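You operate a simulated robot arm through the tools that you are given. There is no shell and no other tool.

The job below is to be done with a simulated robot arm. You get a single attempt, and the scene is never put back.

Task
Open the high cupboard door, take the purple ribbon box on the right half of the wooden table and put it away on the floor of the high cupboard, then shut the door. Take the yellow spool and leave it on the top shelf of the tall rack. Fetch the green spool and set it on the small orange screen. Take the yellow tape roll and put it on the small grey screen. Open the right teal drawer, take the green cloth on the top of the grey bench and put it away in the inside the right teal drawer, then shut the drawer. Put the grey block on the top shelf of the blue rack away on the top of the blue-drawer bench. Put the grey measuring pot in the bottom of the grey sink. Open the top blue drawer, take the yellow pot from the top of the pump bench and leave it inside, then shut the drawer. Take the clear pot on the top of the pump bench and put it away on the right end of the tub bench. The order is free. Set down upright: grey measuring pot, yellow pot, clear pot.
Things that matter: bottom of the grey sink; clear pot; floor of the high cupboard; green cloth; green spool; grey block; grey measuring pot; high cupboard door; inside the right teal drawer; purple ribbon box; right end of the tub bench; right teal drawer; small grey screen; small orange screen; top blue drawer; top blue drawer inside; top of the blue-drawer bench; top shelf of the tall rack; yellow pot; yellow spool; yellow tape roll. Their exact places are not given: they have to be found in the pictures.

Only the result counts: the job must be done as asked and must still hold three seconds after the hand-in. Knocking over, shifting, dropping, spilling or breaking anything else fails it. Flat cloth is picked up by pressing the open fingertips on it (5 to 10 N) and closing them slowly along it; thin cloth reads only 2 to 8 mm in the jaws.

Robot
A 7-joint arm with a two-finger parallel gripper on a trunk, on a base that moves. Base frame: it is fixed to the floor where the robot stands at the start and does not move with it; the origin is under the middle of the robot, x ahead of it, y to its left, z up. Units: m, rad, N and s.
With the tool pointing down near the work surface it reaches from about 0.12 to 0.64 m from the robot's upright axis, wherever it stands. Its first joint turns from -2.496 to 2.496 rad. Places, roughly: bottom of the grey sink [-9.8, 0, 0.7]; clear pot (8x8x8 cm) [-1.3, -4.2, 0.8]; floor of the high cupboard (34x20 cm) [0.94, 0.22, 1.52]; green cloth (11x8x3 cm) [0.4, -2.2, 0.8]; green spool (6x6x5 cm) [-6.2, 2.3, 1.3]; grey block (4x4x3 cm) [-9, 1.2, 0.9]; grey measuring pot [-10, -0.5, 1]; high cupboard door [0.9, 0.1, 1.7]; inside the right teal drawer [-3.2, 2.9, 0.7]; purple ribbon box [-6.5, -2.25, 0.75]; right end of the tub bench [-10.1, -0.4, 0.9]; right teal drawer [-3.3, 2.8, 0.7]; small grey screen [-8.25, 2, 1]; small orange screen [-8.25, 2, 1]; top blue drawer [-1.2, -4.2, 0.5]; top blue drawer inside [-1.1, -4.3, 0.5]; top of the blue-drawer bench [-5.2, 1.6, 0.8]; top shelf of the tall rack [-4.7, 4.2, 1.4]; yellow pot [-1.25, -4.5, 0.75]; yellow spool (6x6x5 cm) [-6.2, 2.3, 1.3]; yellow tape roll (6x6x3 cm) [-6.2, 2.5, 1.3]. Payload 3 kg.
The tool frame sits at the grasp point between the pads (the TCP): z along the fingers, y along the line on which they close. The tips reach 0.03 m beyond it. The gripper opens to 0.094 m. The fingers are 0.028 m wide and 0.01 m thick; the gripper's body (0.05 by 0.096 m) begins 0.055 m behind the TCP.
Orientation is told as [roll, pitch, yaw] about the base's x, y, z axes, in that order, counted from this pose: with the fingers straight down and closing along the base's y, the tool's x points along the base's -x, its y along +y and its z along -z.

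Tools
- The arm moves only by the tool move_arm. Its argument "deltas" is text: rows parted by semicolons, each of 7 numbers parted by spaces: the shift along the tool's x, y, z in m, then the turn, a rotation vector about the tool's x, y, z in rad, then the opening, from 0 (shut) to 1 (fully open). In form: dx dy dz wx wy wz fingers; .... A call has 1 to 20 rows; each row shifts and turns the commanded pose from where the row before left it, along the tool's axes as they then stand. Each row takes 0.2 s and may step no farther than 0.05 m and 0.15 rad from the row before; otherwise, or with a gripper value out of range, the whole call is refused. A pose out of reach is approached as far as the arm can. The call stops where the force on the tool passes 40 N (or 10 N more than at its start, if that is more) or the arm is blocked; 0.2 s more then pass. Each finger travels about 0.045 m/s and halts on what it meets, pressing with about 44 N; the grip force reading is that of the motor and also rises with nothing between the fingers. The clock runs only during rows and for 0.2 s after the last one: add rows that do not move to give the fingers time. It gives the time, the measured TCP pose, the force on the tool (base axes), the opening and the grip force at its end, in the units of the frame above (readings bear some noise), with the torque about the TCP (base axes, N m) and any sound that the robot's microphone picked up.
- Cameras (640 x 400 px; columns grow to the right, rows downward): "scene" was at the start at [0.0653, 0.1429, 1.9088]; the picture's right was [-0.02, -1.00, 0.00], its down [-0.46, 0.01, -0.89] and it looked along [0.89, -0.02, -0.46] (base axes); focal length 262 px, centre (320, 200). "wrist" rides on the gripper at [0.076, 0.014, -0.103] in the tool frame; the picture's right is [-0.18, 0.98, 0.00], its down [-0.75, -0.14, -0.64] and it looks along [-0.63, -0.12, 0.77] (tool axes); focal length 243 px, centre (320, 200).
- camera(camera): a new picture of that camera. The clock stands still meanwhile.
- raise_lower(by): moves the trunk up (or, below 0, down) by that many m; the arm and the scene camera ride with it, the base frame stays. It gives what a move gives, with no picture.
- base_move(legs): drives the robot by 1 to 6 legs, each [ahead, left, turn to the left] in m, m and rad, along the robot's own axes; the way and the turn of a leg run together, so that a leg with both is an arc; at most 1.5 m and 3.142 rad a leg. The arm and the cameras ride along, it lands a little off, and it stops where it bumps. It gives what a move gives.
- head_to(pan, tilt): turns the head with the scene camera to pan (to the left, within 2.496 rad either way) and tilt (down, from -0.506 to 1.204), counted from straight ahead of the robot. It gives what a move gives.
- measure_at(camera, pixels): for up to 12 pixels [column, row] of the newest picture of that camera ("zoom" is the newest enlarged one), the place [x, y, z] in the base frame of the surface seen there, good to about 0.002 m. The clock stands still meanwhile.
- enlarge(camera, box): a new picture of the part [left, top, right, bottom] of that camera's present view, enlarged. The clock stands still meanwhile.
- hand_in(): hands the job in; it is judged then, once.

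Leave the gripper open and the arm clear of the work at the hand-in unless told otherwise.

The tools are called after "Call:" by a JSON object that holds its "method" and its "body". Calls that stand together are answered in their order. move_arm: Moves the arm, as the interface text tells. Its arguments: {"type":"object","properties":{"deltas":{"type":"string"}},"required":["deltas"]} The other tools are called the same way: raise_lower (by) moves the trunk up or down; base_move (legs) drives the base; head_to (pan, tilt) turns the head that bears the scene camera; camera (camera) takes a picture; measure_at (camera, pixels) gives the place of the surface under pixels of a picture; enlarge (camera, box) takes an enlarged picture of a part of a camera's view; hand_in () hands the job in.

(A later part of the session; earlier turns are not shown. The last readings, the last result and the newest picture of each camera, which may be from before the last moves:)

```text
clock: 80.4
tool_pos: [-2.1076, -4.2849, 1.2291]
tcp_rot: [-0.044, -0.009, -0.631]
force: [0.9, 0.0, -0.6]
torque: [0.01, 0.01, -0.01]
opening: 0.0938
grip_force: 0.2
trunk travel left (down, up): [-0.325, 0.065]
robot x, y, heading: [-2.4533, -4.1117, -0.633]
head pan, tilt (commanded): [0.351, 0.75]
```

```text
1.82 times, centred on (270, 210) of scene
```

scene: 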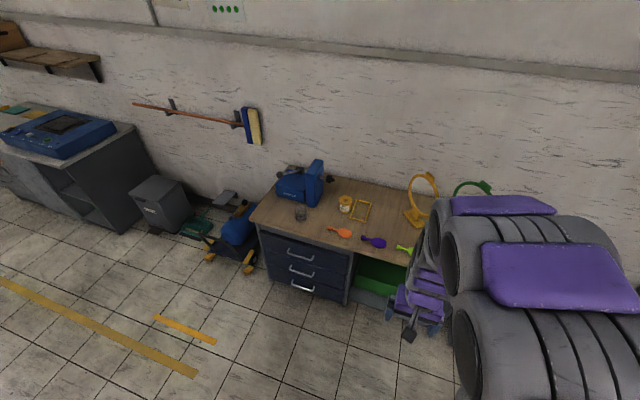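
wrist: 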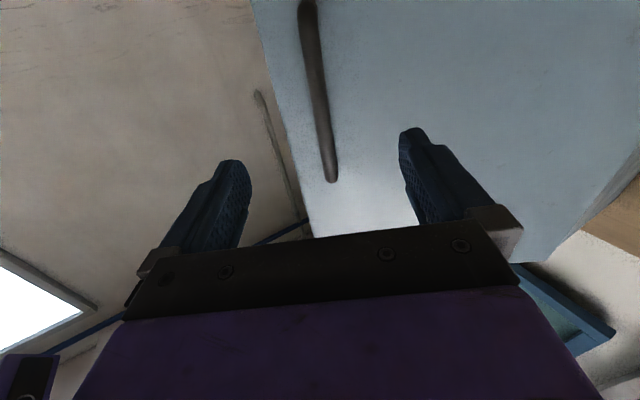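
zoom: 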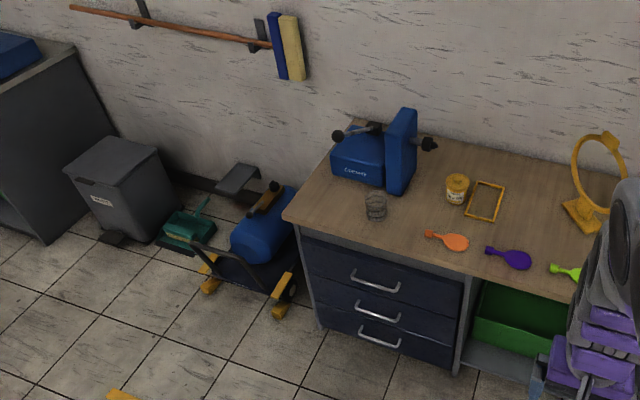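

Now I see the clear pot at zoom (375,206), the yellow pot at (457,187) and the three blue drawers, top handle at zoom (375,280). Measuring.

Call:
{"method": "measure_at", "body": {"camera": "zoom", "pixels": [[375, 196], [375, 215], [457, 176], [457, 196], [352, 273], [375, 288], [398, 287], [375, 262], [310, 240], [460, 282], [283, 217], [545, 250]]}}

Call:
{"method": "measure_at", "body": {"camera": "zoom", "pixels": [[356, 305], [377, 318], [320, 265], [430, 300], [340, 215], [410, 230], [430, 170], [400, 190], [425, 145], [485, 200], [445, 238], [337, 135]]}}

```text
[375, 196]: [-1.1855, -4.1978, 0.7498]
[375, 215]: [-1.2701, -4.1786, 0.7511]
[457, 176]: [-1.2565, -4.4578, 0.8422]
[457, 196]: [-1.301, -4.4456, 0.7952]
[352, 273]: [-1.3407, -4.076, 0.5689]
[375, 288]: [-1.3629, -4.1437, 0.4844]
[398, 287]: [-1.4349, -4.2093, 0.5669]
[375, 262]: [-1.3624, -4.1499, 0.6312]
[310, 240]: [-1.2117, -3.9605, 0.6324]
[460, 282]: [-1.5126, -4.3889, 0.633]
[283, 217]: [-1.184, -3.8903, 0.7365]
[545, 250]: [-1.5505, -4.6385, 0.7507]
```

```text
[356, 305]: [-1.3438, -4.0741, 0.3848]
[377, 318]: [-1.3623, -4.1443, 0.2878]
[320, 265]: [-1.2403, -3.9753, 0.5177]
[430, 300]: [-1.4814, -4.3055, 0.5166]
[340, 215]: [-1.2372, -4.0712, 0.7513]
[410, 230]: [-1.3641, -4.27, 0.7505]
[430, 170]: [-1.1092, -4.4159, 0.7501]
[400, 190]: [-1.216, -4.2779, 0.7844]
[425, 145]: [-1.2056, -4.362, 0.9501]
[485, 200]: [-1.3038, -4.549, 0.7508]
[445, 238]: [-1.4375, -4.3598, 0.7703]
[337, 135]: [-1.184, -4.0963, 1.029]
```

Bench top is z 0.751, the top handle bar at z≈0.567. Before approaching I want to know the robot's own footprint, so I'll look down at it.

Call:
{"method": "head_to", "body": {"pan": 0.9, "tilt": 1.2}}

Call:
{"method": "camera", "body": {"camera": "scene"}}

Call:
{"method": "head_to", "body": {"pan": 2.2, "tilt": 1.2}}

Call:
{"method": "camera", "body": {"camera": "scene"}}

```text
clock: 81.3
tool_pos: [-2.1106, -4.2891, 1.2299]
tcp_rot: [-0.04, -0.009, -0.633]
force: [-0.3, -0.1, -0.2]
torque: [-0.02, 0.01, 0.0]
opening: 0.094
grip_force: 0.1
trunk travel left (down, up): [-0.325, 0.065]
robot x, y, heading: [-2.4549, -4.1122, -0.635]
head pan, tilt (commanded): [0.901, 1.201]
```

```text
taken
```

scene: 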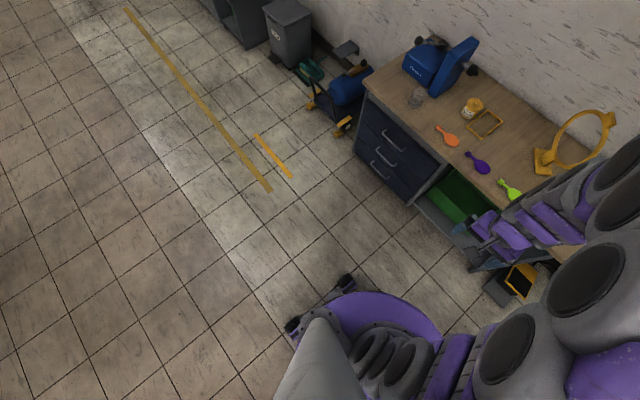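

```text
clock: 82.8
tool_pos: [-2.113, -4.2913, 1.2301]
tcp_rot: [-0.038, -0.009, -0.634]
force: [0.5, -0.2, -0.4]
torque: [-0.01, 0.04, 0.05]
opening: 0.0937
grip_force: 0.1
trunk travel left (down, up): [-0.325, 0.065]
robot x, y, heading: [-2.452, -4.1083, -0.63]
head pan, tilt (commanded): [2.201, 1.201]
```

```text
taken
```

scene: 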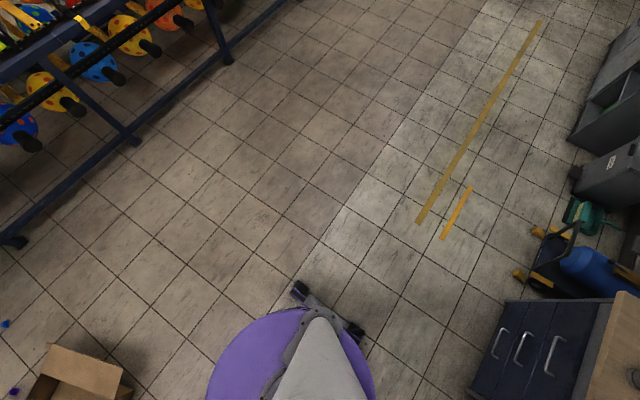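

I see the purple round base with black feet. I'll measure its rim to get the radius.

Call:
{"method": "measure_at", "body": {"camera": "scene", "pixels": [[300, 290], [355, 330], [230, 345], [245, 325], [212, 385], [368, 370], [345, 310], [290, 315], [310, 300]]}}

```text
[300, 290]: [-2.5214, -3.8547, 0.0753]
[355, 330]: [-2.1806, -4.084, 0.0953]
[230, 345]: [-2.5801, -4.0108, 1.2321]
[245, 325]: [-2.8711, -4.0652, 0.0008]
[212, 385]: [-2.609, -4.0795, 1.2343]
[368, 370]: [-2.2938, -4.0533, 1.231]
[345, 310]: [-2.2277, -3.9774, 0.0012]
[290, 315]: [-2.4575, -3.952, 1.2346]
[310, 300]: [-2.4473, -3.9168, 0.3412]
```

The base feet reach about 0.27 m from the axis; the column above is narrower. I'll drive to stand ~0.85 m in front of the drawers, facing them, then look at the handle.

Call:
{"method": "base_move", "body": {"legs": [[0.069, 0.574, 0.02]]}}

Call:
{"method": "head_to", "body": {"pan": 0.0, "tilt": 0.8}}

Call:
{"method": "move_arm", "body": {"deltas": "0 -0.045 0 -0.04 0 0 1;0 -0.045 0 0 0 0 1;0 -0.045 0 0 0 0 1;0 -0.045 0 0 0 0 1;0 -0.045 0 0 0 0 1;0 -0.045 0 0 0 0 1"}}

Call:
{"method": "camera", "body": {"camera": "scene"}}

```text
clock: 86.1
tool_pos: [-1.7209, -3.8674, 1.2302]
tcp_rot: [-0.033, -0.009, -0.62]
force: [0.7, -0.1, -0.1]
torque: [0.02, -0.05, 0.01]
opening: 0.0939
grip_force: 0.0
trunk travel left (down, up): [-0.325, 0.065]
robot x, y, heading: [-2.0583, -3.6855, -0.621]
head pan, tilt (commanded): [2.201, 1.201]
```

```text
clock: 88.2
tool_pos: [-1.716, -3.8605, 1.2309]
tcp_rot: [-0.04, -0.008, -0.62]
force: [0.1, 0.0, 0.4]
torque: [-0.02, -0.01, 0.0]
opening: 0.094
grip_force: 0.1
trunk travel left (down, up): [-0.325, 0.065]
robot x, y, heading: [-2.0569, -3.6868, -0.621]
head pan, tilt (commanded): [0.0, 0.799]
```

```text
clock: 89.6
tool_pos: [-1.8808, -4.0878, 1.2307]
tcp_rot: [0.006, -0.009, -0.619]
force: [1.1, 0.3, 0.6]
torque: [0.01, 0.0, -0.02]
opening: 0.0937
grip_force: 0.1
trunk travel left (down, up): [-0.325, 0.065]
robot x, y, heading: [-2.06, -3.6879, -0.622]
head pan, tilt (commanded): [0.0, 0.799]
```

```text
taken
```

scene: 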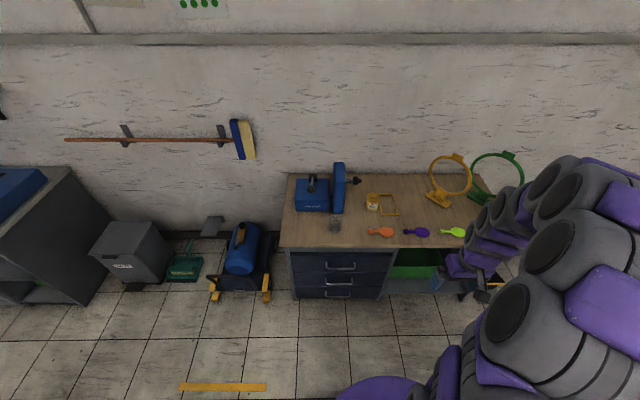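

Now the drawers and pots are in clear view. I'll zoom in and measure the handle and pots closely.

Call:
{"method": "enlarge", "body": {"camera": "scene", "box": [270, 170, 430, 310]}}

Call:
{"method": "measure_at", "body": {"camera": "zoom", "pixels": [[222, 382], [240, 385], [282, 385], [325, 384], [340, 380], [282, 372], [282, 395], [120, 360], [460, 358]]}}

```text
2.86 times, centred on (350, 240) of scene
```

zoom: 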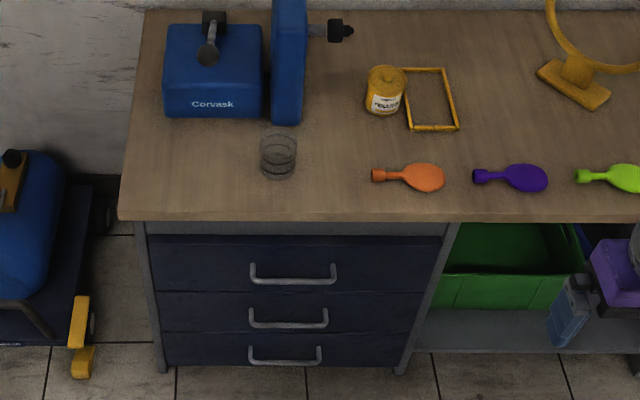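

```text
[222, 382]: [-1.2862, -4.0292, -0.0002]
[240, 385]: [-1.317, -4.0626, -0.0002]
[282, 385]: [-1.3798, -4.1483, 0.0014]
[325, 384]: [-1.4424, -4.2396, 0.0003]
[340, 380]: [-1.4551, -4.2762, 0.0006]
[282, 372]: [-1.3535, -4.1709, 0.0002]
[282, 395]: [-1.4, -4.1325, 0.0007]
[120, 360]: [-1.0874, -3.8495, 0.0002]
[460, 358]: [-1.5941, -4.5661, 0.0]
```

Call:
{"method": "measure_at", "body": {"camera": "zoom", "pixels": [[252, 266], [253, 280], [290, 281], [320, 281], [334, 267], [290, 265], [290, 295], [200, 245], [400, 245], [200, 280], [400, 285], [290, 238]]}}

Call:
{"method": "measure_at", "body": {"camera": "zoom", "pixels": [[387, 72], [387, 108], [370, 95], [402, 95], [278, 138], [278, 178], [262, 165], [295, 165], [405, 75], [430, 128], [380, 170], [298, 120]]}}

```text
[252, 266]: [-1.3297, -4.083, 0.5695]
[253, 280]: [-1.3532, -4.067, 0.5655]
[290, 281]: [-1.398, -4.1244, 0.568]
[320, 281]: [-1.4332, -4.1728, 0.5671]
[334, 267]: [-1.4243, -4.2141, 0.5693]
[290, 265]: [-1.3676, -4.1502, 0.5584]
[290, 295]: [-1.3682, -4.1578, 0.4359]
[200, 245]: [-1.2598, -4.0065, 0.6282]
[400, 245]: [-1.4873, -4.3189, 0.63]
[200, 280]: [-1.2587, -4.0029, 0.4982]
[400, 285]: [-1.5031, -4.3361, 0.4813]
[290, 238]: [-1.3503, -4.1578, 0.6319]
```

```text
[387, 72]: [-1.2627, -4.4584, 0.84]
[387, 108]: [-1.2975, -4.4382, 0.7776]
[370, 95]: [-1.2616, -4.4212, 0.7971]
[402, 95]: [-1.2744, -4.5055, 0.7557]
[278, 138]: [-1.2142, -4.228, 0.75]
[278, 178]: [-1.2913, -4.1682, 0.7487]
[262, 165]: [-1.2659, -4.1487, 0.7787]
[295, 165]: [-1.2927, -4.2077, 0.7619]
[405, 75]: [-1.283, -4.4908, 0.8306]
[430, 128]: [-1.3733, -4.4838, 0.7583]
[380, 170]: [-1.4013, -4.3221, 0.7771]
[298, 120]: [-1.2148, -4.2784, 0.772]
```

The handle bar centre is ≈(-1.399,-4.137,0.563), standing 35 mm off the face. I'll lower the trunk 0.30 m, then tip the tool horizontal while moving forward and down.

Call:
{"method": "raise_lower", "body": {"by": -0.3}}

Call:
{"method": "move_arm", "body": {"deltas": "-0.022 0.022 0.03 0 -0.15 0 1;-0.0173 0.022 0.033 0 -0.15 0 1;-0.0121 0.022 0.0352 0 -0.15 0 1;-0.0067 0.022 0.0366 0 -0.15 0 1;-0.0013 0.022 0.0372 0 -0.15 0 1;0.0043 0.022 0.037 0 -0.15 0 1;0.0098 0.022 0.0358 0 -0.15 0 1;0.0151 0.022 0.034 0 -0.15 0 1;0.02 0.022 0.0314 0 -0.15 0 1;0.0245 0.022 0.0281 0 -0.15 0 1;0.0283 0.02 0.024 0 -0.0708 0 1"}}

Call:
{"method": "camera", "body": {"camera": "scene"}}

```text
clock: 92.6
tool_pos: [-1.8781, -4.0845, 0.9314]
tcp_rot: [0.005, -0.01, -0.619]
force: [-1.0, -0.2, -0.5]
torque: [0.0, 0.0, -0.01]
opening: 0.0939
grip_force: 0.0
trunk travel left (down, up): [-0.025, 0.365]
robot x, y, heading: [-2.0583, -3.6897, -0.619]
head pan, tilt (commanded): [0.0, 0.799]
```

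```text
clock: 95.0
tool_pos: [-1.5352, -4.0139, 0.6348]
tcp_rot: [0.455, -1.49, -1.046]
force: [0.1, -0.7, 0.8]
torque: [-0.01, 0.02, 0.01]
opening: 0.0941
grip_force: 0.1
out of reach, approached as far as the arm can: row 4, 5, 6
trunk travel left (down, up): [-0.025, 0.365]
robot x, y, heading: [-2.0574, -3.6925, -0.621]
head pan, tilt (commanded): [0.0, 0.799]
```

```text
taken
```

scene: 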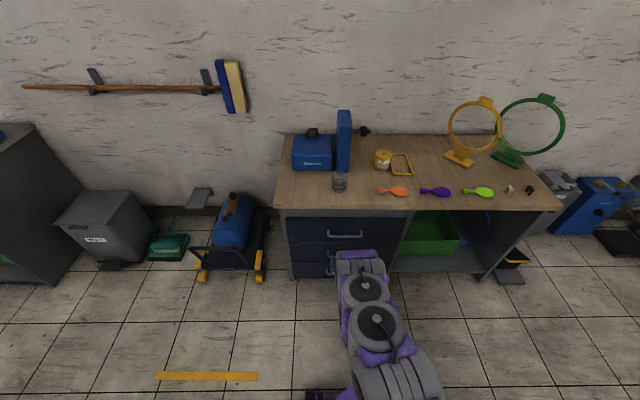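

The tool is nearly horizontal at (-1.535,-4.014,0.635). Now roll it 90° so the fingers close vertically across the bar.

Call:
{"method": "move_arm", "body": {"deltas": "0 0 0 0 -0.08 0 1;0 0 0 0 0 0.15 1;0 0 0 0 0 0.15 1;0 0 0 0 0 0.15 1;0 0 0 0 0 0.15 1;0 0 0 0 0 0.15 1;0 0 0 0 0 0.15 1;0 0 0 0 0 0.15 1;0 0 0 0 0 0.15 1;0 0 0 0 0 0.15 1;0 0 0 0 0 0.15 1;0 0 0 0 0 0.07 1"}}

Call:
{"method": "camera", "body": {"camera": "wrist"}}

Call:
{"method": "camera", "body": {"camera": "scene"}}

```text
clock: 97.6
tool_pos: [-1.5355, -4.0121, 0.6351]
tcp_rot: [1.576, 0.04, -2.163]
force: [-0.4, 0.6, -0.3]
torque: [0.0, -0.02, -0.02]
opening: 0.0941
grip_force: 0.1
trunk travel left (down, up): [-0.025, 0.365]
robot x, y, heading: [-2.0592, -3.6884, -0.621]
head pan, tilt (commanded): [0.0, 0.799]
```

```text
taken
```

wrist: 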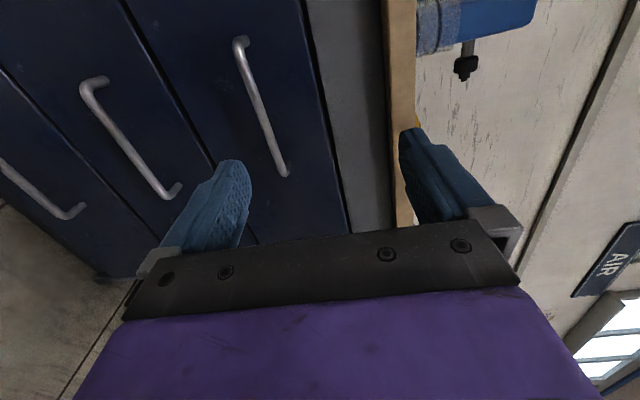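

```text
taken
```

scene: 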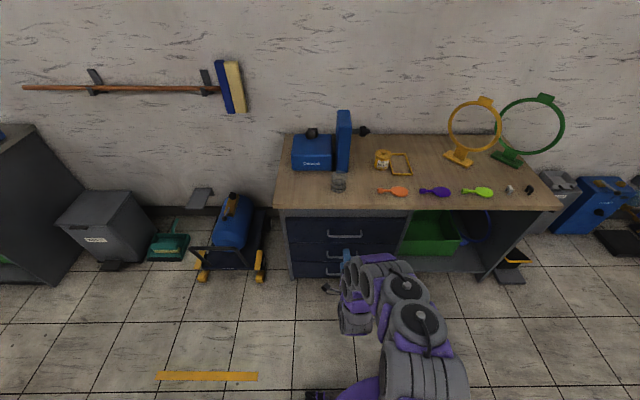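

Tool axes are now x=left, y=up, z=into the drawers. The bar is 0.183 m ahead, 0.072 m below. I'll align and advance partway, then check with the wrist camera.

Call:
{"method": "move_arm", "body": {"deltas": "-0.012 -0.036 0 0 -0.018 0 1;-0.012 -0.036 0 0 -0.018 0 1;0 0 0.04 0 0 0 1;0 0 0.04 0 0 0 1;0 0 0.03 0 0 0 1"}}

Call:
{"method": "camera", "body": {"camera": "wrist"}}

Call:
{"method": "enlarge", "body": {"camera": "scene", "box": [280, 190, 440, 330]}}

```text
clock: 98.8
tool_pos: [-1.4543, -4.0856, 0.6281]
tcp_rot: [1.573, 0.036, -2.199]
force: [0.1, 0.1, -0.3]
torque: [0.02, 0.01, 0.01]
opening: 0.0938
grip_force: 0.1
out of reach, approached as far as the arm can: row 1, 2, 3, 4, 5
trunk travel left (down, up): [-0.025, 0.365]
robot x, y, heading: [-2.0598, -3.6864, -0.616]
head pan, tilt (commanded): [0.0, 0.799]
```

```text
taken
```

wrist: 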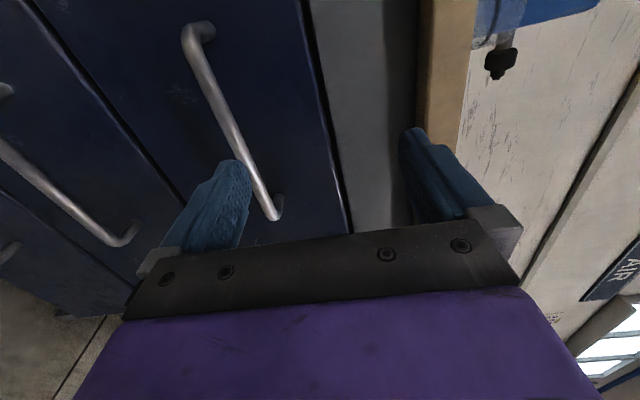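

```text
2.86 times, centred on (360, 260) of scene
```

zoom: 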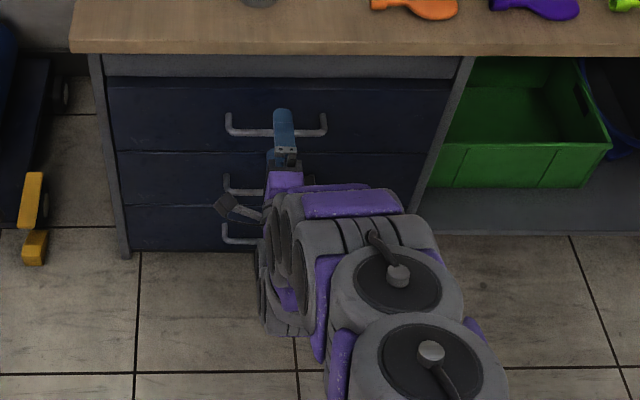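

Horizontally it can't get that low. I'll tilt the tool ~0.4 rad downward instead (wrist higher), narrow the opening, and approach the bar obliquely.

Call:
{"method": "move_arm", "body": {"deltas": "0 0 -0.02 0.134 0 0 0.5;0 0 0 0.133 0 0 0.5;0 0 0 0.133 0 0 0.5;0 -0.03 0.01 0 0 0 0.5;0 0 0.01 0 0 0 0.5"}}

Call:
{"method": "camera", "body": {"camera": "wrist"}}

Call:
{"method": "enlarge", "body": {"camera": "scene", "box": [280, 190, 440, 330]}}

```text
clock: 100.0
tool_pos: [-1.4637, -4.0751, 0.5926]
tcp_rot: [1.174, 0.035, -2.199]
force: [-0.3, 0.7, 0.1]
torque: [-0.02, 0.0, 0.0]
opening: 0.0467
grip_force: 0.1
trunk travel left (down, up): [-0.025, 0.365]
robot x, y, heading: [-2.0587, -3.6878, -0.623]
head pan, tilt (commanded): [0.0, 0.799]
```

```text
taken
```

wrist: 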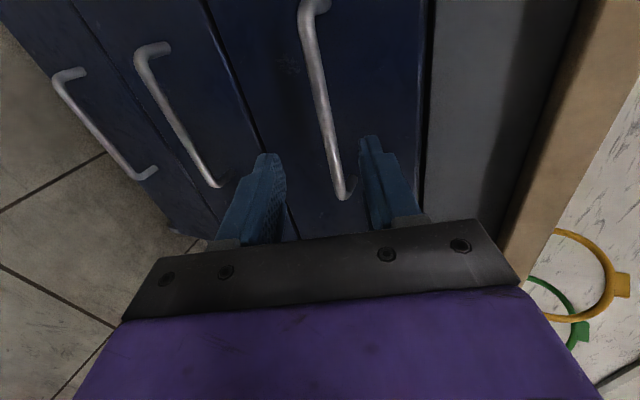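

```text
2.86 times, centred on (360, 260) of scene
```

zoom: 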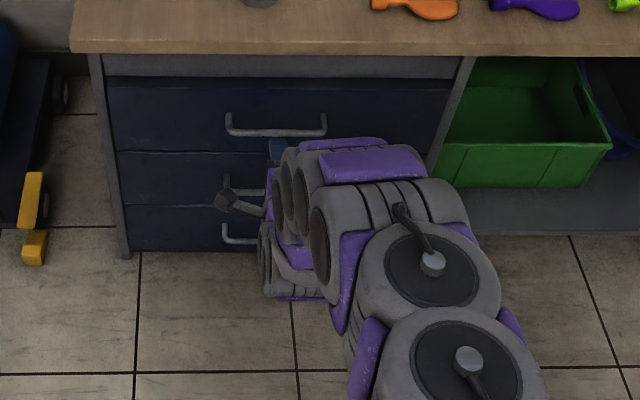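

The bar is lined up between the fingers. I'll advance 0.078 m along the tool and close.

Call:
{"method": "move_arm", "body": {"deltas": "0 0.0072 0.01 0 0 0 0.5;0 0 0.025 0 0 0 0.5;0 0 0.025 0 0 0 0.5;0 0 0.018 0 0 0 0.5;0 0 0 0 0 0 0.1;0 0 0 0 0 0 0.05;0 0 0 0 0 0 0.05;0 0 0 0 0 0 0.05"}}

Call:
{"method": "camera", "body": {"camera": "wrist"}}

```text
clock: 101.8
tool_pos: [-1.4048, -4.1179, 0.5726]
tcp_rot: [1.167, 0.035, -2.197]
force: [-10.8, 6.9, -24.8]
torque: [0.03, 0.62, 0.24]
opening: 0.0207
grip_force: 14.4
out of reach, approached as far as the arm can: row 4
trunk travel left (down, up): [-0.025, 0.365]
robot x, y, heading: [-2.061, -3.6809, -0.617]
head pan, tilt (commanded): [0.0, 0.799]
```

```text
taken
```

wrist: 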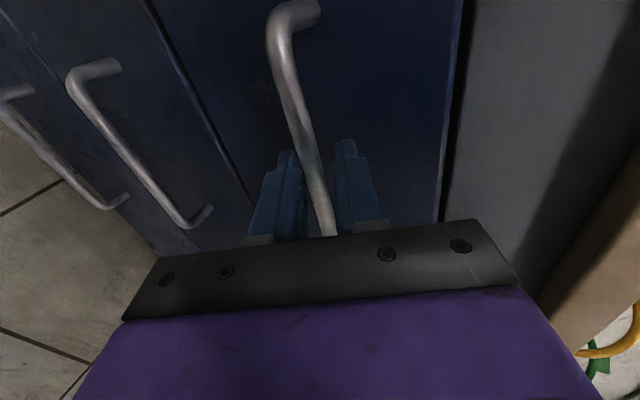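

The fingers are closing on the bar (0.021 now). I'll give them more time.

Call:
{"method": "move_arm", "body": {"deltas": "0 0 0 0 0 0 0.03;0 0 0 0 0 0 0.03;0 0 0 0 0 0 0.03"}}

```text
clock: 102.6
tool_pos: [-1.4034, -4.1174, 0.5727]
tcp_rot: [1.169, 0.036, -2.2]
force: [-13.4, 8.1, -31.0]
torque: [0.0, 0.74, 0.2]
opening: 0.0228
grip_force: 17.4
trunk travel left (down, up): [-0.025, 0.365]
robot x, y, heading: [-2.0604, -3.6877, -0.622]
head pan, tilt (commanded): [0.0, 0.799]
```

Net force says the bar sits toward the lower finger. I'll shift the tool 5 mm along −y to centre and let the fingers close.

Call:
{"method": "move_arm", "body": {"deltas": "0 -0.003 0 0 0 0 0.03;0 -0.002 0 0 0 0 0.03;0 0 0 0 0 0 0.0;0 0 0 0 0 0 0.0"}}

```text
clock: 103.6
tool_pos: [-1.4049, -4.1179, 0.569]
tcp_rot: [1.171, 0.033, -2.2]
force: [-9.5, 6.5, -29.6]
torque: [-0.64, 1.04, 0.31]
opening: 0.0122
grip_force: 41.9
trunk travel left (down, up): [-0.025, 0.365]
robot x, y, heading: [-2.058, -3.6876, -0.62]
head pan, tilt (commanded): [0.0, 0.799]
```

Firm grip now (12 mm, 42 N). I'll relieve the vertical load a little, then pull straight back.

Call:
{"method": "move_arm", "body": {"deltas": "0 -0.004 0 0 0 0 0;0 0 0 0 0 0 0;0 -0.008 -0.0184 0 0 0 0;0 -0.012 -0.0276 0 0 0 0"}}

```text
clock: 104.6
tool_pos: [-1.445, -4.0873, 0.5699]
tcp_rot: [1.172, 0.037, -2.201]
force: [-1.6, 0.2, -32.1]
torque: [-0.71, 1.16, 0.16]
opening: 0.0121
grip_force: 44.6
out of reach, approached as far as the arm can: row 1
trunk travel left (down, up): [-0.025, 0.365]
robot x, y, heading: [-2.0596, -3.6822, -0.619]
head pan, tilt (commanded): [0.0, 0.799]
```

The drawer is moving (5 cm so far). Continue pulling.

Call:
{"method": "move_arm", "body": {"deltas": "0 -0.0155 -0.0263 0 0 0 0;0 -0.014 -0.0276 0 0 0 0;0 -0.012 -0.0276 0 0 0 0;0 -0.012 -0.0276 0 0 0 0"}}

Call:
{"method": "camera", "body": {"camera": "scene"}}

```text
clock: 105.5
tool_pos: [-1.5335, -4.0245, 0.5697]
tcp_rot: [1.187, 0.035, -2.198]
force: [2.0, -2.3, 11.2]
torque: [-1.21, 0.58, 0.38]
opening: 0.0123
grip_force: 44.9
trunk travel left (down, up): [-0.025, 0.365]
robot x, y, heading: [-2.0585, -3.6881, -0.618]
head pan, tilt (commanded): [0.0, 0.799]
stopped in row 4: the force on the tool passed its limit at 44 N (the readings are from after the stop); the commanded pose is now the measured one
```

```text
taken
```

scene: 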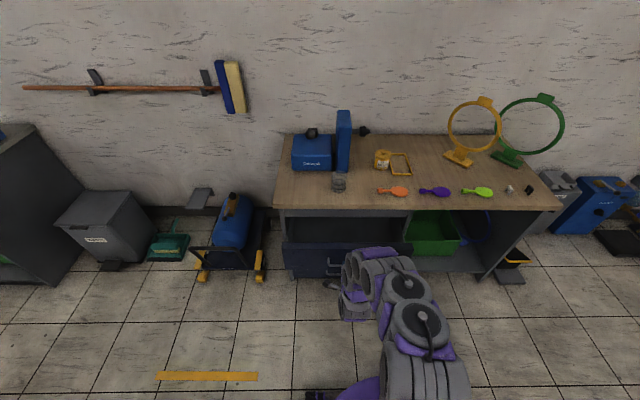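

The drawer is open about 0.16 m. A bit more, gently.

Call:
{"method": "move_arm", "body": {"deltas": "0 -0.0078 -0.0184 0 0 0 0;0 -0.0078 -0.0184 0 0 0 0;0 -0.0078 -0.0184 0 0 0 0;0 -0.0078 -0.0184 0 0 0 0"}}

Call:
{"method": "camera", "body": {"camera": "scene"}}

```text
clock: 106.5
tool_pos: [-1.5891, -3.9821, 0.5682]
tcp_rot: [1.193, 0.034, -2.2]
force: [-0.2, -3.3, 13.7]
torque: [-0.8, 0.36, 1.51]
opening: 0.0124
grip_force: 45.2
trunk travel left (down, up): [-0.025, 0.365]
robot x, y, heading: [-2.06, -3.6864, -0.619]
head pan, tilt (commanded): [0.0, 0.799]
stopped in row 4: the force on the tool passed its limit at 41 N (the readings are from after the stop); the commanded pose is now the measured one
```

```text
taken
```

scene: 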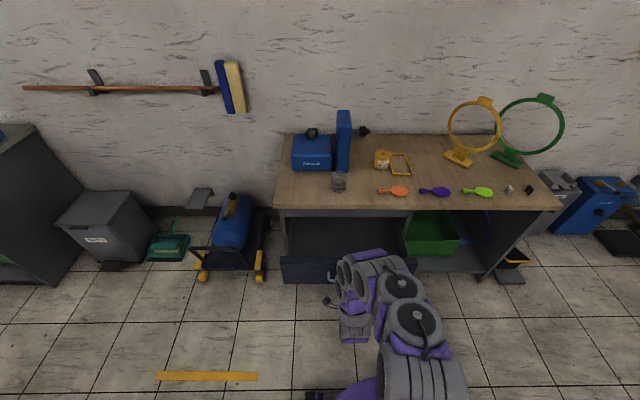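

Open about 0.23 m — enough. Release the handle and withdraw along the tool axis.

Call:
{"method": "move_arm", "body": {"deltas": "0 0 0 0 0 0 0.4;0 0 0 0 0 0 0.45;0 0 0 0 0 0 0.45;0 0 -0.03 0 0 0 0.45;0 0 -0.04 0 0 0 0.45;0 0 -0.03 0 0 0 0.45;0 0.04 0 0 0 0 0.6;0 0.04 0 0 0 0 0.6;0 0.04 0 0 0 0 0.6"}}

Call:
{"method": "camera", "body": {"camera": "scene"}}

Call:
{"method": "enlarge", "body": {"camera": "scene", "box": [260, 130, 460, 290]}}

```text
clock: 108.5
tool_pos: [-1.6337, -3.9584, 0.7146]
tcp_rot: [1.191, 0.036, -2.202]
force: [0.2, -0.4, 0.5]
torque: [0.03, 0.05, -0.01]
opening: 0.0568
grip_force: 0.1
trunk travel left (down, up): [-0.025, 0.365]
robot x, y, heading: [-2.0611, -3.6903, -0.62]
head pan, tilt (commanded): [0.0, 0.799]
```

```text
taken
```

scene: 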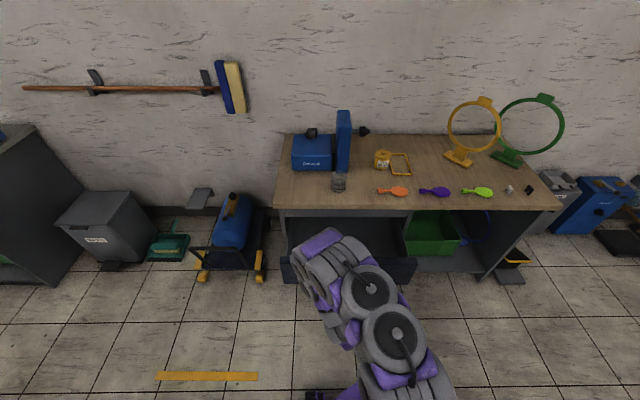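

```text
2.50 times, centred on (360, 210) of scene
```

zoom: 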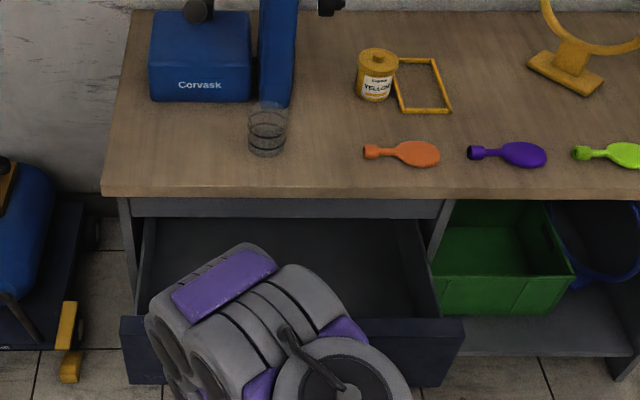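

The drawer stands open. I'll measure its interior and front panel, and the pots from this lower view.

Call:
{"method": "measure_at", "body": {"camera": "zoom", "pixels": [[350, 245], [385, 300], [200, 260], [430, 330], [140, 325], [420, 280], [150, 250], [377, 55], [377, 98], [357, 85], [397, 68], [440, 335]]}}

Call:
{"method": "measure_at", "body": {"camera": "zoom", "pixels": [[248, 125], [287, 125], [267, 112], [267, 155], [250, 140], [285, 140], [400, 60], [430, 60], [280, 103], [365, 155], [400, 165], [260, 95]]}}

```text
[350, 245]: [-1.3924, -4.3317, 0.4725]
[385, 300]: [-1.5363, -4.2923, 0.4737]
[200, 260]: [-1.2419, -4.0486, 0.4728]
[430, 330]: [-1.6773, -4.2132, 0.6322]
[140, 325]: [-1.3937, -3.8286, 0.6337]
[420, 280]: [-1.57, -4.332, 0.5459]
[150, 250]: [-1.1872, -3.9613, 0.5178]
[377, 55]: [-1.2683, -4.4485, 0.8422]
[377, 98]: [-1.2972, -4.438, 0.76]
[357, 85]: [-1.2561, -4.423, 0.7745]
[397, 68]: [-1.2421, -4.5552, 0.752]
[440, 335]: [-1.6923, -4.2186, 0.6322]
```

```text
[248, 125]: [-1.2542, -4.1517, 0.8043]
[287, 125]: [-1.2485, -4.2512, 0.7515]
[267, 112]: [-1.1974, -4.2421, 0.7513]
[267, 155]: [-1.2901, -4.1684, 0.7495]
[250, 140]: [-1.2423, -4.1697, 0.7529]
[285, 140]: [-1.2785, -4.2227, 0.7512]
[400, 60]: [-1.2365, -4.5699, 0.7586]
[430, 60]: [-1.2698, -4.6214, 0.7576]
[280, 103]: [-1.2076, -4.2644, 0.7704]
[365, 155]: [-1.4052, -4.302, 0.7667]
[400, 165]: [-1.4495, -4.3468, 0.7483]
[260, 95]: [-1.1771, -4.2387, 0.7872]
```

Drawer floor z=0.473, front panel top z=0.633; yellow pot ≈(-1.268,-4.455), 9 cm tall. I'll raise the arm and undo the roll so the tool can point down again.

Call:
{"method": "move_arm", "body": {"deltas": "0 0.045 -0.01 0 0 0 1;0 0.045 -0.01 0 0 0 1;0 0.045 0 0 0 0 1;0 0.045 0 -0.133 0 0 1;0 0 0 -0.133 0 0 1;0 0 0 -0.12 0 0 1;0 0 0 0 0 -0.15 1;0 0 0 0 0 -0.15 1;0 0 0 0 0 -0.15 1;0 0 0 0 0 -0.15 1;0 0 0 0 0 -0.15 1;0 0 0 0 0 -0.15 1;0 0 0 0 0 -0.15 1;0 0 0 0 0 -0.15 1;0 0 0 0 0 -0.15 1;0 0 0 0 0 -0.15 1;0 0 0 0 0 -0.07 1"}}

```text
clock: 112.1
tool_pos: [-1.6162, -3.9704, 0.7678]
tcp_rot: [1.721, -1.536, -2.348]
force: [0.9, 0.2, -0.3]
torque: [0.01, 0.02, -0.01]
opening: 0.0941
grip_force: 0.0
out of reach, approached as far as the arm can: row 1, 2, 3
trunk travel left (down, up): [-0.025, 0.365]
robot x, y, heading: [-2.0582, -3.6849, -0.621]
head pan, tilt (commanded): [0.0, 0.799]
```

Call:
{"method": "move_arm", "body": {"deltas": "-0.01 0 0 0 0.15 0 1;-0.01 0 0 0 0.15 0 1;-0.01 0 0 0 0.15 0 1;-0.01 0 0 0 0.15 0 1;0 0 0 0 0.15 0 1;0 0 0 0 0.15 0 1;0 0 0 0 0.15 0 1;0 0 0 0 0.15 0 1;0 0 0 0 0.15 0 1;0 0 0 0 0.15 0 1;0 0 -0.04 0 0.05 0 1;0 0 -0.04 0 0 0 1;0 0 -0.04 0 0 0 1"}}

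Call:
{"method": "camera", "body": {"camera": "scene"}}

```text
clock: 114.9
tool_pos: [-1.6633, -3.8635, 0.7178]
tcp_rot: [0.171, -1.253, -0.786]
force: [0.1, 0.9, 0.5]
torque: [-0.01, -0.02, 0.0]
opening: 0.0937
grip_force: 0.1
out of reach, approached as far as the arm can: row 2, 3, 4, 5, 6, 7, 8, 9, 10, 11, 12, 13
trunk travel left (down, up): [-0.025, 0.365]
robot x, y, heading: [-2.0573, -3.6888, -0.618]
head pan, tilt (commanded): [0.0, 0.799]
```

```text
taken
```

scene: 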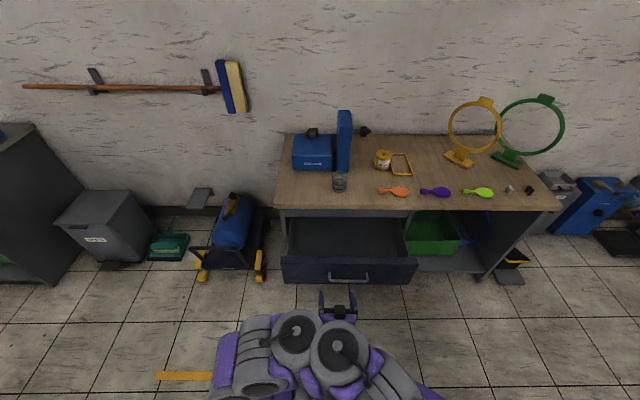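

The wrist is jammed against its limits this close in. I'll raise the trunk, extend forward and then rotate the tool down.

Call:
{"method": "raise_lower", "body": {"by": 0.2}}

Call:
{"method": "move_arm", "body": {"deltas": "0 0 0.04 0 0 0 1;0 0 0.04 0 0 0 1;0 0 0.04 0 0 0 1;0 0 0.03 0 0 0 1"}}

```text
clock: 117.1
tool_pos: [-1.6641, -3.8605, 0.9127]
tcp_rot: [0.199, -1.245, -0.818]
force: [0.6, -0.6, 0.3]
torque: [0.03, 0.01, 0.0]
opening: 0.0937
grip_force: 0.0
trunk travel left (down, up): [-0.225, 0.165]
robot x, y, heading: [-2.0599, -3.6867, -0.621]
head pan, tilt (commanded): [0.0, 0.799]
```

```text
clock: 118.1
tool_pos: [-1.5613, -3.9459, 0.8532]
tcp_rot: [0.104, -1.227, -0.726]
force: [-0.3, -0.6, -0.6]
torque: [0.01, -0.01, 0.03]
opening: 0.094
grip_force: 0.0
trunk travel left (down, up): [-0.225, 0.165]
robot x, y, heading: [-2.0637, -3.6882, -0.614]
head pan, tilt (commanded): [0.0, 0.799]
```

Call:
{"method": "move_arm", "body": {"deltas": "-0.019 0 -0.007 0 0.15 0 1;-0.018 0 -0.009 0 0.15 0 1;-0.016 0 -0.012 0 0.15 0 1;-0.014 0 -0.014 0 0.15 0 1;-0.012 0 -0.016 0 0.15 0 1;-0.009 0 -0.018 0 0.15 0 1;-0.007 0 -0.019 0 0.15 0 1;-0.003 0 -0.02 0 0.15 0 1;0 0 -0.02 0 0.02 0 1"}}

Call:
{"method": "camera", "body": {"camera": "scene"}}

```text
clock: 120.1
tool_pos: [-1.5635, -3.9476, 1.0348]
tcp_rot: [0.035, -0.007, -0.63]
force: [-0.7, -0.2, 0.1]
torque: [-0.02, 0.0, 0.02]
opening: 0.094
grip_force: 0.0
trunk travel left (down, up): [-0.225, 0.165]
robot x, y, heading: [-2.0594, -3.6874, -0.622]
head pan, tilt (commanded): [0.0, 0.799]
```

```text
taken
```

scene: 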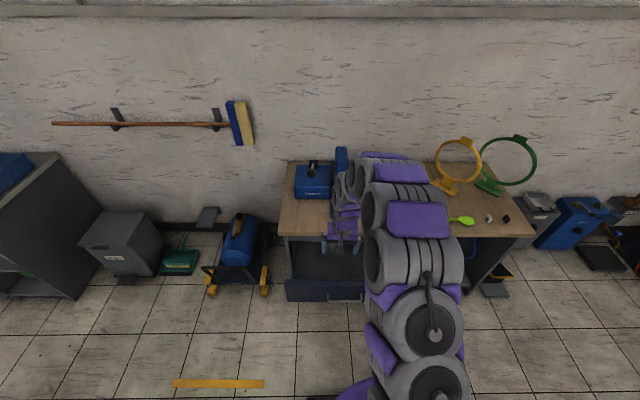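

Tool is down again at z=1.03. Now I'll drive closer to the bench (0.35 m ahead, 0.15 m right), keeping the arm high over the bench's front.

Call:
{"method": "base_move", "body": {"legs": [[0.0, -0.15, -0.008], [0.35, 0, 0]]}}

Call:
{"method": "head_to", "body": {"pan": -0.1, "tilt": 0.95}}

Call:
{"method": "camera", "body": {"camera": "scene"}}

Call:
{"method": "camera", "body": {"camera": "wrist"}}

```text
clock: 123.4
tool_pos: [-1.3818, -4.3002, 1.0358]
tcp_rot: [0.052, -0.006, -0.635]
force: [-0.9, -1.7, 0.0]
torque: [0.08, -0.04, -0.02]
opening: 0.0939
grip_force: 0.0
trunk travel left (down, up): [-0.225, 0.165]
robot x, y, heading: [-1.864, -4.0222, -0.621]
head pan, tilt (commanded): [0.0, 0.799]
```

```text
clock: 124.1
tool_pos: [-1.3792, -4.2932, 1.0358]
tcp_rot: [0.044, -0.011, -0.635]
force: [-0.9, -0.6, -0.2]
torque: [0.01, 0.0, 0.01]
opening: 0.094
grip_force: 0.0
trunk travel left (down, up): [-0.225, 0.165]
robot x, y, heading: [-1.8655, -4.0215, -0.619]
head pan, tilt (commanded): [-0.099, 0.949]
```

```text
taken
```

scene: 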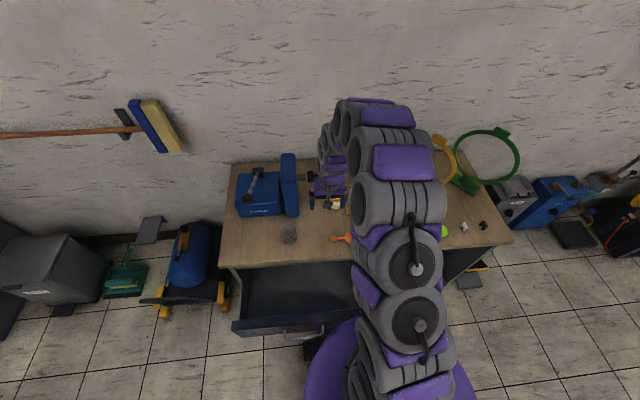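

```text
taken
```

wrist: 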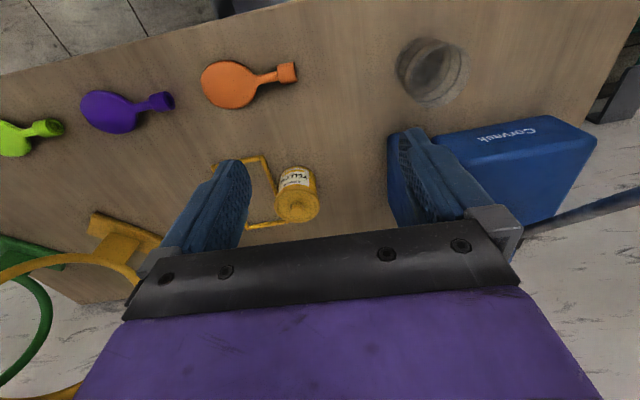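

From the wrist I see the yellow pot's lid at (297,207) and the clear pot at (432,70). Measuring both.

Call:
{"method": "measure_at", "body": {"camera": "wrist", "pixels": [[297, 207], [280, 205], [315, 205], [297, 190], [297, 217], [400, 70], [467, 75], [432, 40], [435, 100], [420, 65], [395, 60], [300, 175]]}}

Call:
{"method": "enlarge", "body": {"camera": "wrist", "box": [220, 20, 500, 240]}}

```text
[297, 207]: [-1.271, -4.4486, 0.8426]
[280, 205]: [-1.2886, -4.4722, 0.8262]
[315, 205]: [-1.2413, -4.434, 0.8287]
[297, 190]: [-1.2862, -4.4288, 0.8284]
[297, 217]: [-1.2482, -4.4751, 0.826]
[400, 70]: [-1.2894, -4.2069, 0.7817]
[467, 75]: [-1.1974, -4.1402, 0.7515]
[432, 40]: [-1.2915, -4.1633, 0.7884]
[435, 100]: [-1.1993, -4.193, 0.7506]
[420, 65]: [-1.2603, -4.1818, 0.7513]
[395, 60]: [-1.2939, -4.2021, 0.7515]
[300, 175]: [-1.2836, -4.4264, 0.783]
```

```text
1.82 times, centred on (360, 130) of wrist
```

zoom: 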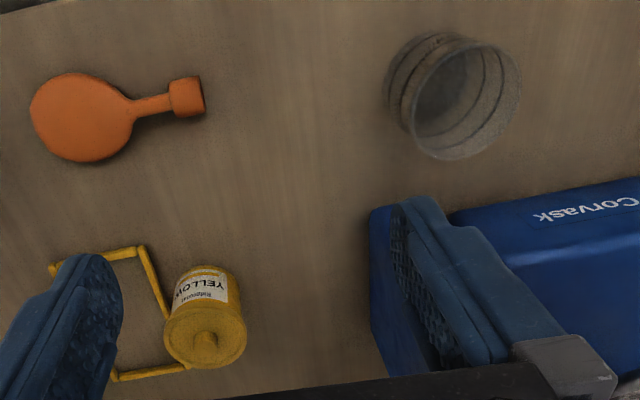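

Yellow pot centre ≈(-1.266,-4.452), lid top 0.843, ~6 cm wide. I'll lower the trunk 0.10 m, shift right and forward with a slight forward tilt, and see whether it's in reach.

Call:
{"method": "raise_lower", "body": {"by": -0.1}}

Call:
{"method": "move_arm", "body": {"deltas": "0 -0.031 0 0.022 -0.08 0 1;0 -0.031 0 0.022 -0.08 0 1;-0.0444 0 0.0072 0 -0.09 0 1;-0.0446 0 0.0114 0 0 0 1;-0.0446 0 0.0114 0 0 0 1;-0.0446 0 0.0114 0 0 0 1"}}

Call:
{"method": "camera", "body": {"camera": "wrist"}}

```text
clock: 125.4
tool_pos: [-1.3759, -4.2867, 0.9374]
tcp_rot: [0.039, -0.012, -0.634]
force: [-0.5, 0.8, -0.8]
torque: [-0.02, -0.01, 0.03]
opening: 0.0941
grip_force: 0.1
trunk travel left (down, up): [-0.125, 0.265]
robot x, y, heading: [-1.8649, -4.0223, -0.622]
head pan, tilt (commanded): [-0.099, 0.949]
```

```text
clock: 126.8
tool_pos: [-1.2709, -4.4561, 0.9345]
tcp_rot: [0.006, -0.258, -0.638]
force: [-0.3, -0.4, 0.2]
torque: [0.02, -0.02, 0.0]
opening: 0.0941
grip_force: 0.0
trunk travel left (down, up): [-0.125, 0.265]
robot x, y, heading: [-1.8689, -4.0253, -0.62]
head pan, tilt (commanded): [-0.099, 0.949]
```

```text
taken
```

wrist: 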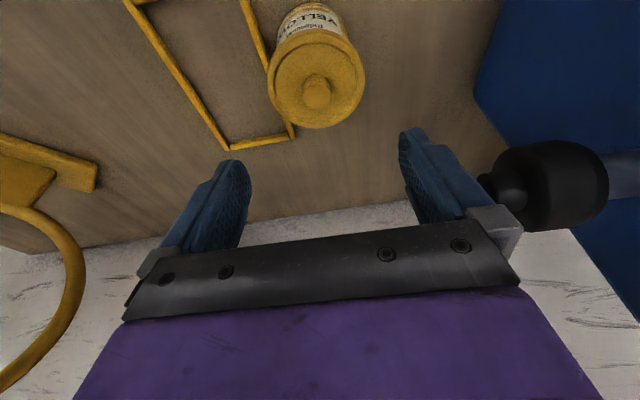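

Within reach. The pump's black knob is near the left finger at (500,190); I'll measure it and the lid centre before descending.

Call:
{"method": "measure_at", "body": {"camera": "wrist", "pixels": [[495, 190], [530, 170], [545, 150], [590, 180], [505, 170], [317, 92], [270, 90], [363, 92], [316, 50], [316, 126], [285, 128], [245, 20]]}}

```text
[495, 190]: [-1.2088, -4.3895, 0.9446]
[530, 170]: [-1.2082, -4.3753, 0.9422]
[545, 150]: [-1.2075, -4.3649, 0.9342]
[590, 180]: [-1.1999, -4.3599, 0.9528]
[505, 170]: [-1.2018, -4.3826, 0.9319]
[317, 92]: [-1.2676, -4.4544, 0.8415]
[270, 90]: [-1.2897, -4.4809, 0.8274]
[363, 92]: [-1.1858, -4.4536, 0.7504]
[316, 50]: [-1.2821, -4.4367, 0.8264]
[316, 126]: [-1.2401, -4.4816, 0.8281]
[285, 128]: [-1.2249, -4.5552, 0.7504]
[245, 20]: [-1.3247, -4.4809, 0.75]
```

Clearance to the knob is about 3 cm. Descending straight to z≈0.803 around the pot.

Call:
{"method": "move_arm", "body": {"deltas": "0.0075 0 0.0435 0 0 0 1;0.0112 0 0.0425 0 0 0 1;0.0112 0 0.0425 0 0 0 1"}}

Call:
{"method": "camera", "body": {"camera": "wrist"}}

Call:
{"method": "enlarge", "body": {"camera": "scene", "box": [220, 140, 420, 300]}}

```text
clock: 127.4
tool_pos: [-1.2628, -4.4576, 0.859]
tcp_rot: [0.0, -0.269, -0.639]
force: [-1.4, 0.1, -0.3]
torque: [0.0, -0.01, 0.02]
opening: 0.0944
grip_force: 0.1
trunk travel left (down, up): [-0.125, 0.265]
robot x, y, heading: [-1.8676, -4.0237, -0.621]
head pan, tilt (commanded): [-0.099, 0.949]
stopped in row 3: the force on the tool passed its limit at 76 N (the readings are from after the stop); the commanded pose is now the measured one
```

```text
taken
```

wrist: 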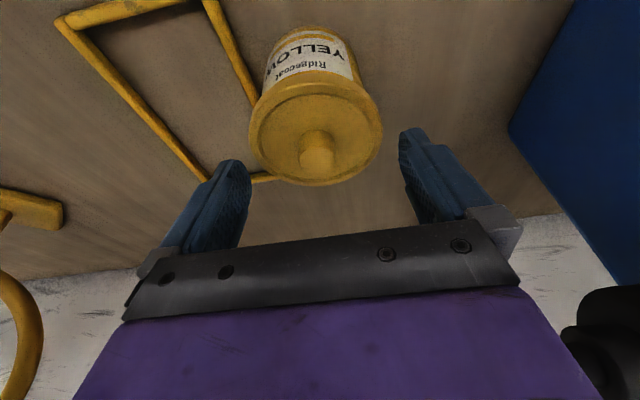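

```text
2.50 times, centred on (320, 220) of scene
```

zoom: 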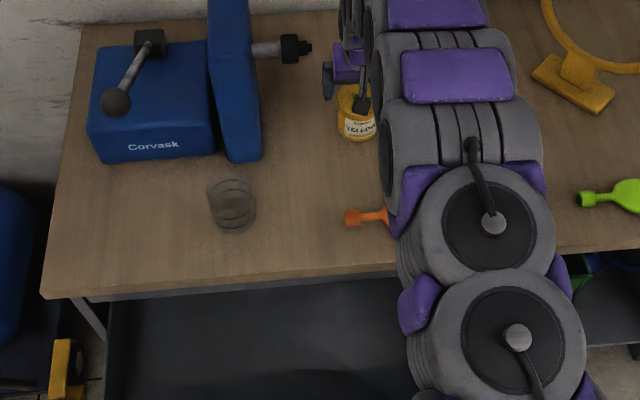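

Something stopped the descent at z=0.859 (76 N peak, none now). I'll measure the lid and knob relative to the fingers to find the contact.

Call:
{"method": "measure_at", "body": {"camera": "wrist", "pixels": [[317, 140], [258, 145], [375, 130], [315, 95], [317, 178], [600, 320], [590, 290], [630, 290], [240, 180], [408, 150], [190, 170], [250, 180]]}}

Call:
{"method": "enlarge", "body": {"camera": "wrist", "box": [180, 20, 640, 400]}}

```text
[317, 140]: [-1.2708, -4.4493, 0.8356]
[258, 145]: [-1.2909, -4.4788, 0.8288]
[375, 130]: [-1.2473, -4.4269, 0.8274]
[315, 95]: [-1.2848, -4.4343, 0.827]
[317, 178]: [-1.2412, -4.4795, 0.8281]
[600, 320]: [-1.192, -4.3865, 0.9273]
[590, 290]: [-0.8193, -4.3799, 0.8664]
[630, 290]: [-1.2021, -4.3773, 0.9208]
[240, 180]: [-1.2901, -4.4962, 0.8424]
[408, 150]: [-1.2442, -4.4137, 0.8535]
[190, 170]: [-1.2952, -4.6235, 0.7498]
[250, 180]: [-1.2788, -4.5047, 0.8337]
```

```text
1.05 times, centred on (410, 210) of wrist (not enlarged: the box is as wide or as high as the picture)
```

zoom: 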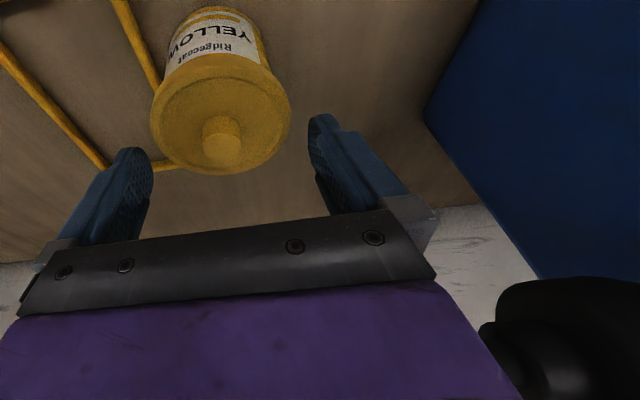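

The fingers straddle the lid with >1 cm to spare each side, so it isn't the pot. I'll probe with a 1 cm descent and read the force.

Call:
{"method": "move_arm", "body": {"deltas": "0.0026 0 0.0097 0 0 0 1"}}

```text
clock: 127.8
tool_pos: [-1.2613, -4.4547, 0.8495]
tcp_rot: [-0.003, -0.27, -0.639]
force: [0.4, 0.0, 0.3]
torque: [-0.04, -0.01, 0.01]
opening: 0.0942
grip_force: 0.0
trunk travel left (down, up): [-0.125, 0.265]
robot x, y, heading: [-1.8592, -4.0215, -0.622]
head pan, tilt (commanded): [-0.099, 0.949]
```

No force now. I'll keep descending slowly in 1 cm steps.

Call:
{"method": "move_arm", "body": {"deltas": "0.0026 0 0.0097 0 0 0 1;0.0026 0 0.0097 0 0 0 1"}}

Call:
{"method": "camera", "body": {"camera": "wrist"}}

```text
clock: 128.4
tool_pos: [-1.261, -4.4563, 0.8291]
tcp_rot: [-0.002, -0.269, -0.639]
force: [0.9, -0.2, 0.7]
torque: [0.01, -0.02, -0.01]
opening: 0.0939
grip_force: 0.0
trunk travel left (down, up): [-0.125, 0.265]
robot x, y, heading: [-1.865, -4.0213, -0.627]
head pan, tilt (commanded): [-0.099, 0.949]
```

```text
taken
```

wrist: 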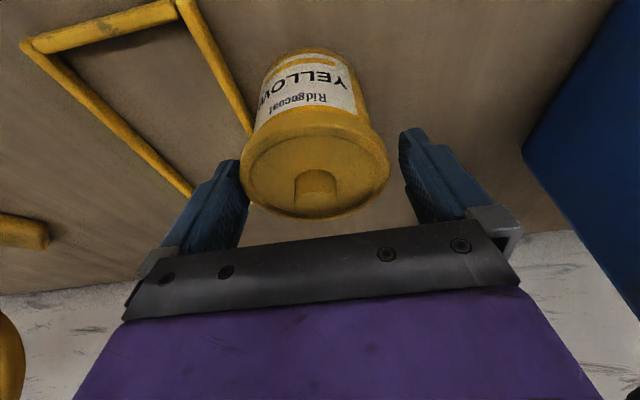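

Good alignment. Down another 2 cm (slightly back to centre) and close on the pot.

Call:
{"method": "move_arm", "body": {"deltas": "0.0056 0 0.009 0 0 0 1;0.0046 0 0.0097 0 0 0 1;0 0 0 0 0 0 0.5;0 0 0 0 0 0 0.5;0 0 0 0 0 0 0.4;0 0 0 0 0 0 0.4;0 0 0 0 0 0 0.4;0 0 0 0 0 0 0.4"}}

Call:
{"method": "camera", "body": {"camera": "wrist"}}

```text
clock: 130.2
tool_pos: [-1.2659, -4.4523, 0.8078]
tcp_rot: [-0.002, -0.27, -0.639]
force: [0.6, 0.0, 0.9]
torque: [0.0, -0.01, -0.04]
opening: 0.0836
grip_force: 44.2
trunk travel left (down, up): [-0.125, 0.265]
robot x, y, heading: [-1.862, -4.023, -0.621]
head pan, tilt (commanded): [-0.099, 0.949]
heard: snap
```

```text
taken
```

wrist: 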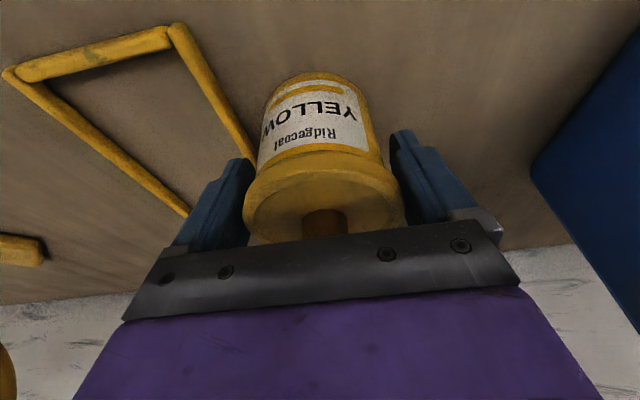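

I heard a "snap" while gripping (opening 0.0836). I'll look closely at the pot for any damage.

Call:
{"method": "enlarge", "body": {"camera": "wrist", "box": [200, 50, 460, 260]}}

Call:
{"method": "enlarge", "body": {"camera": "scene", "box": [260, 150, 400, 260]}}

```text
1.90 times, centred on (330, 155) of wrist
```

zoom: 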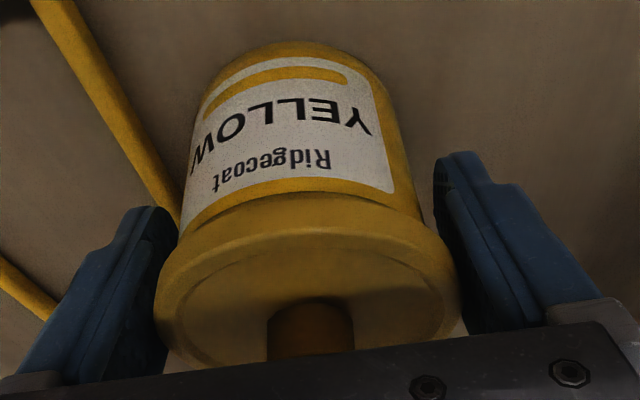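

```text
3.64 times, centred on (330, 205) of scene
```

zoom: 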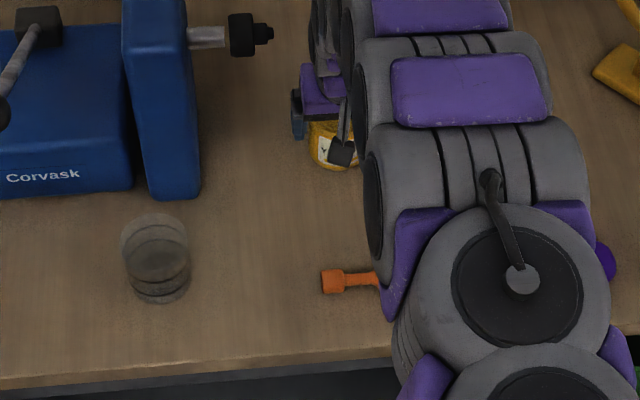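

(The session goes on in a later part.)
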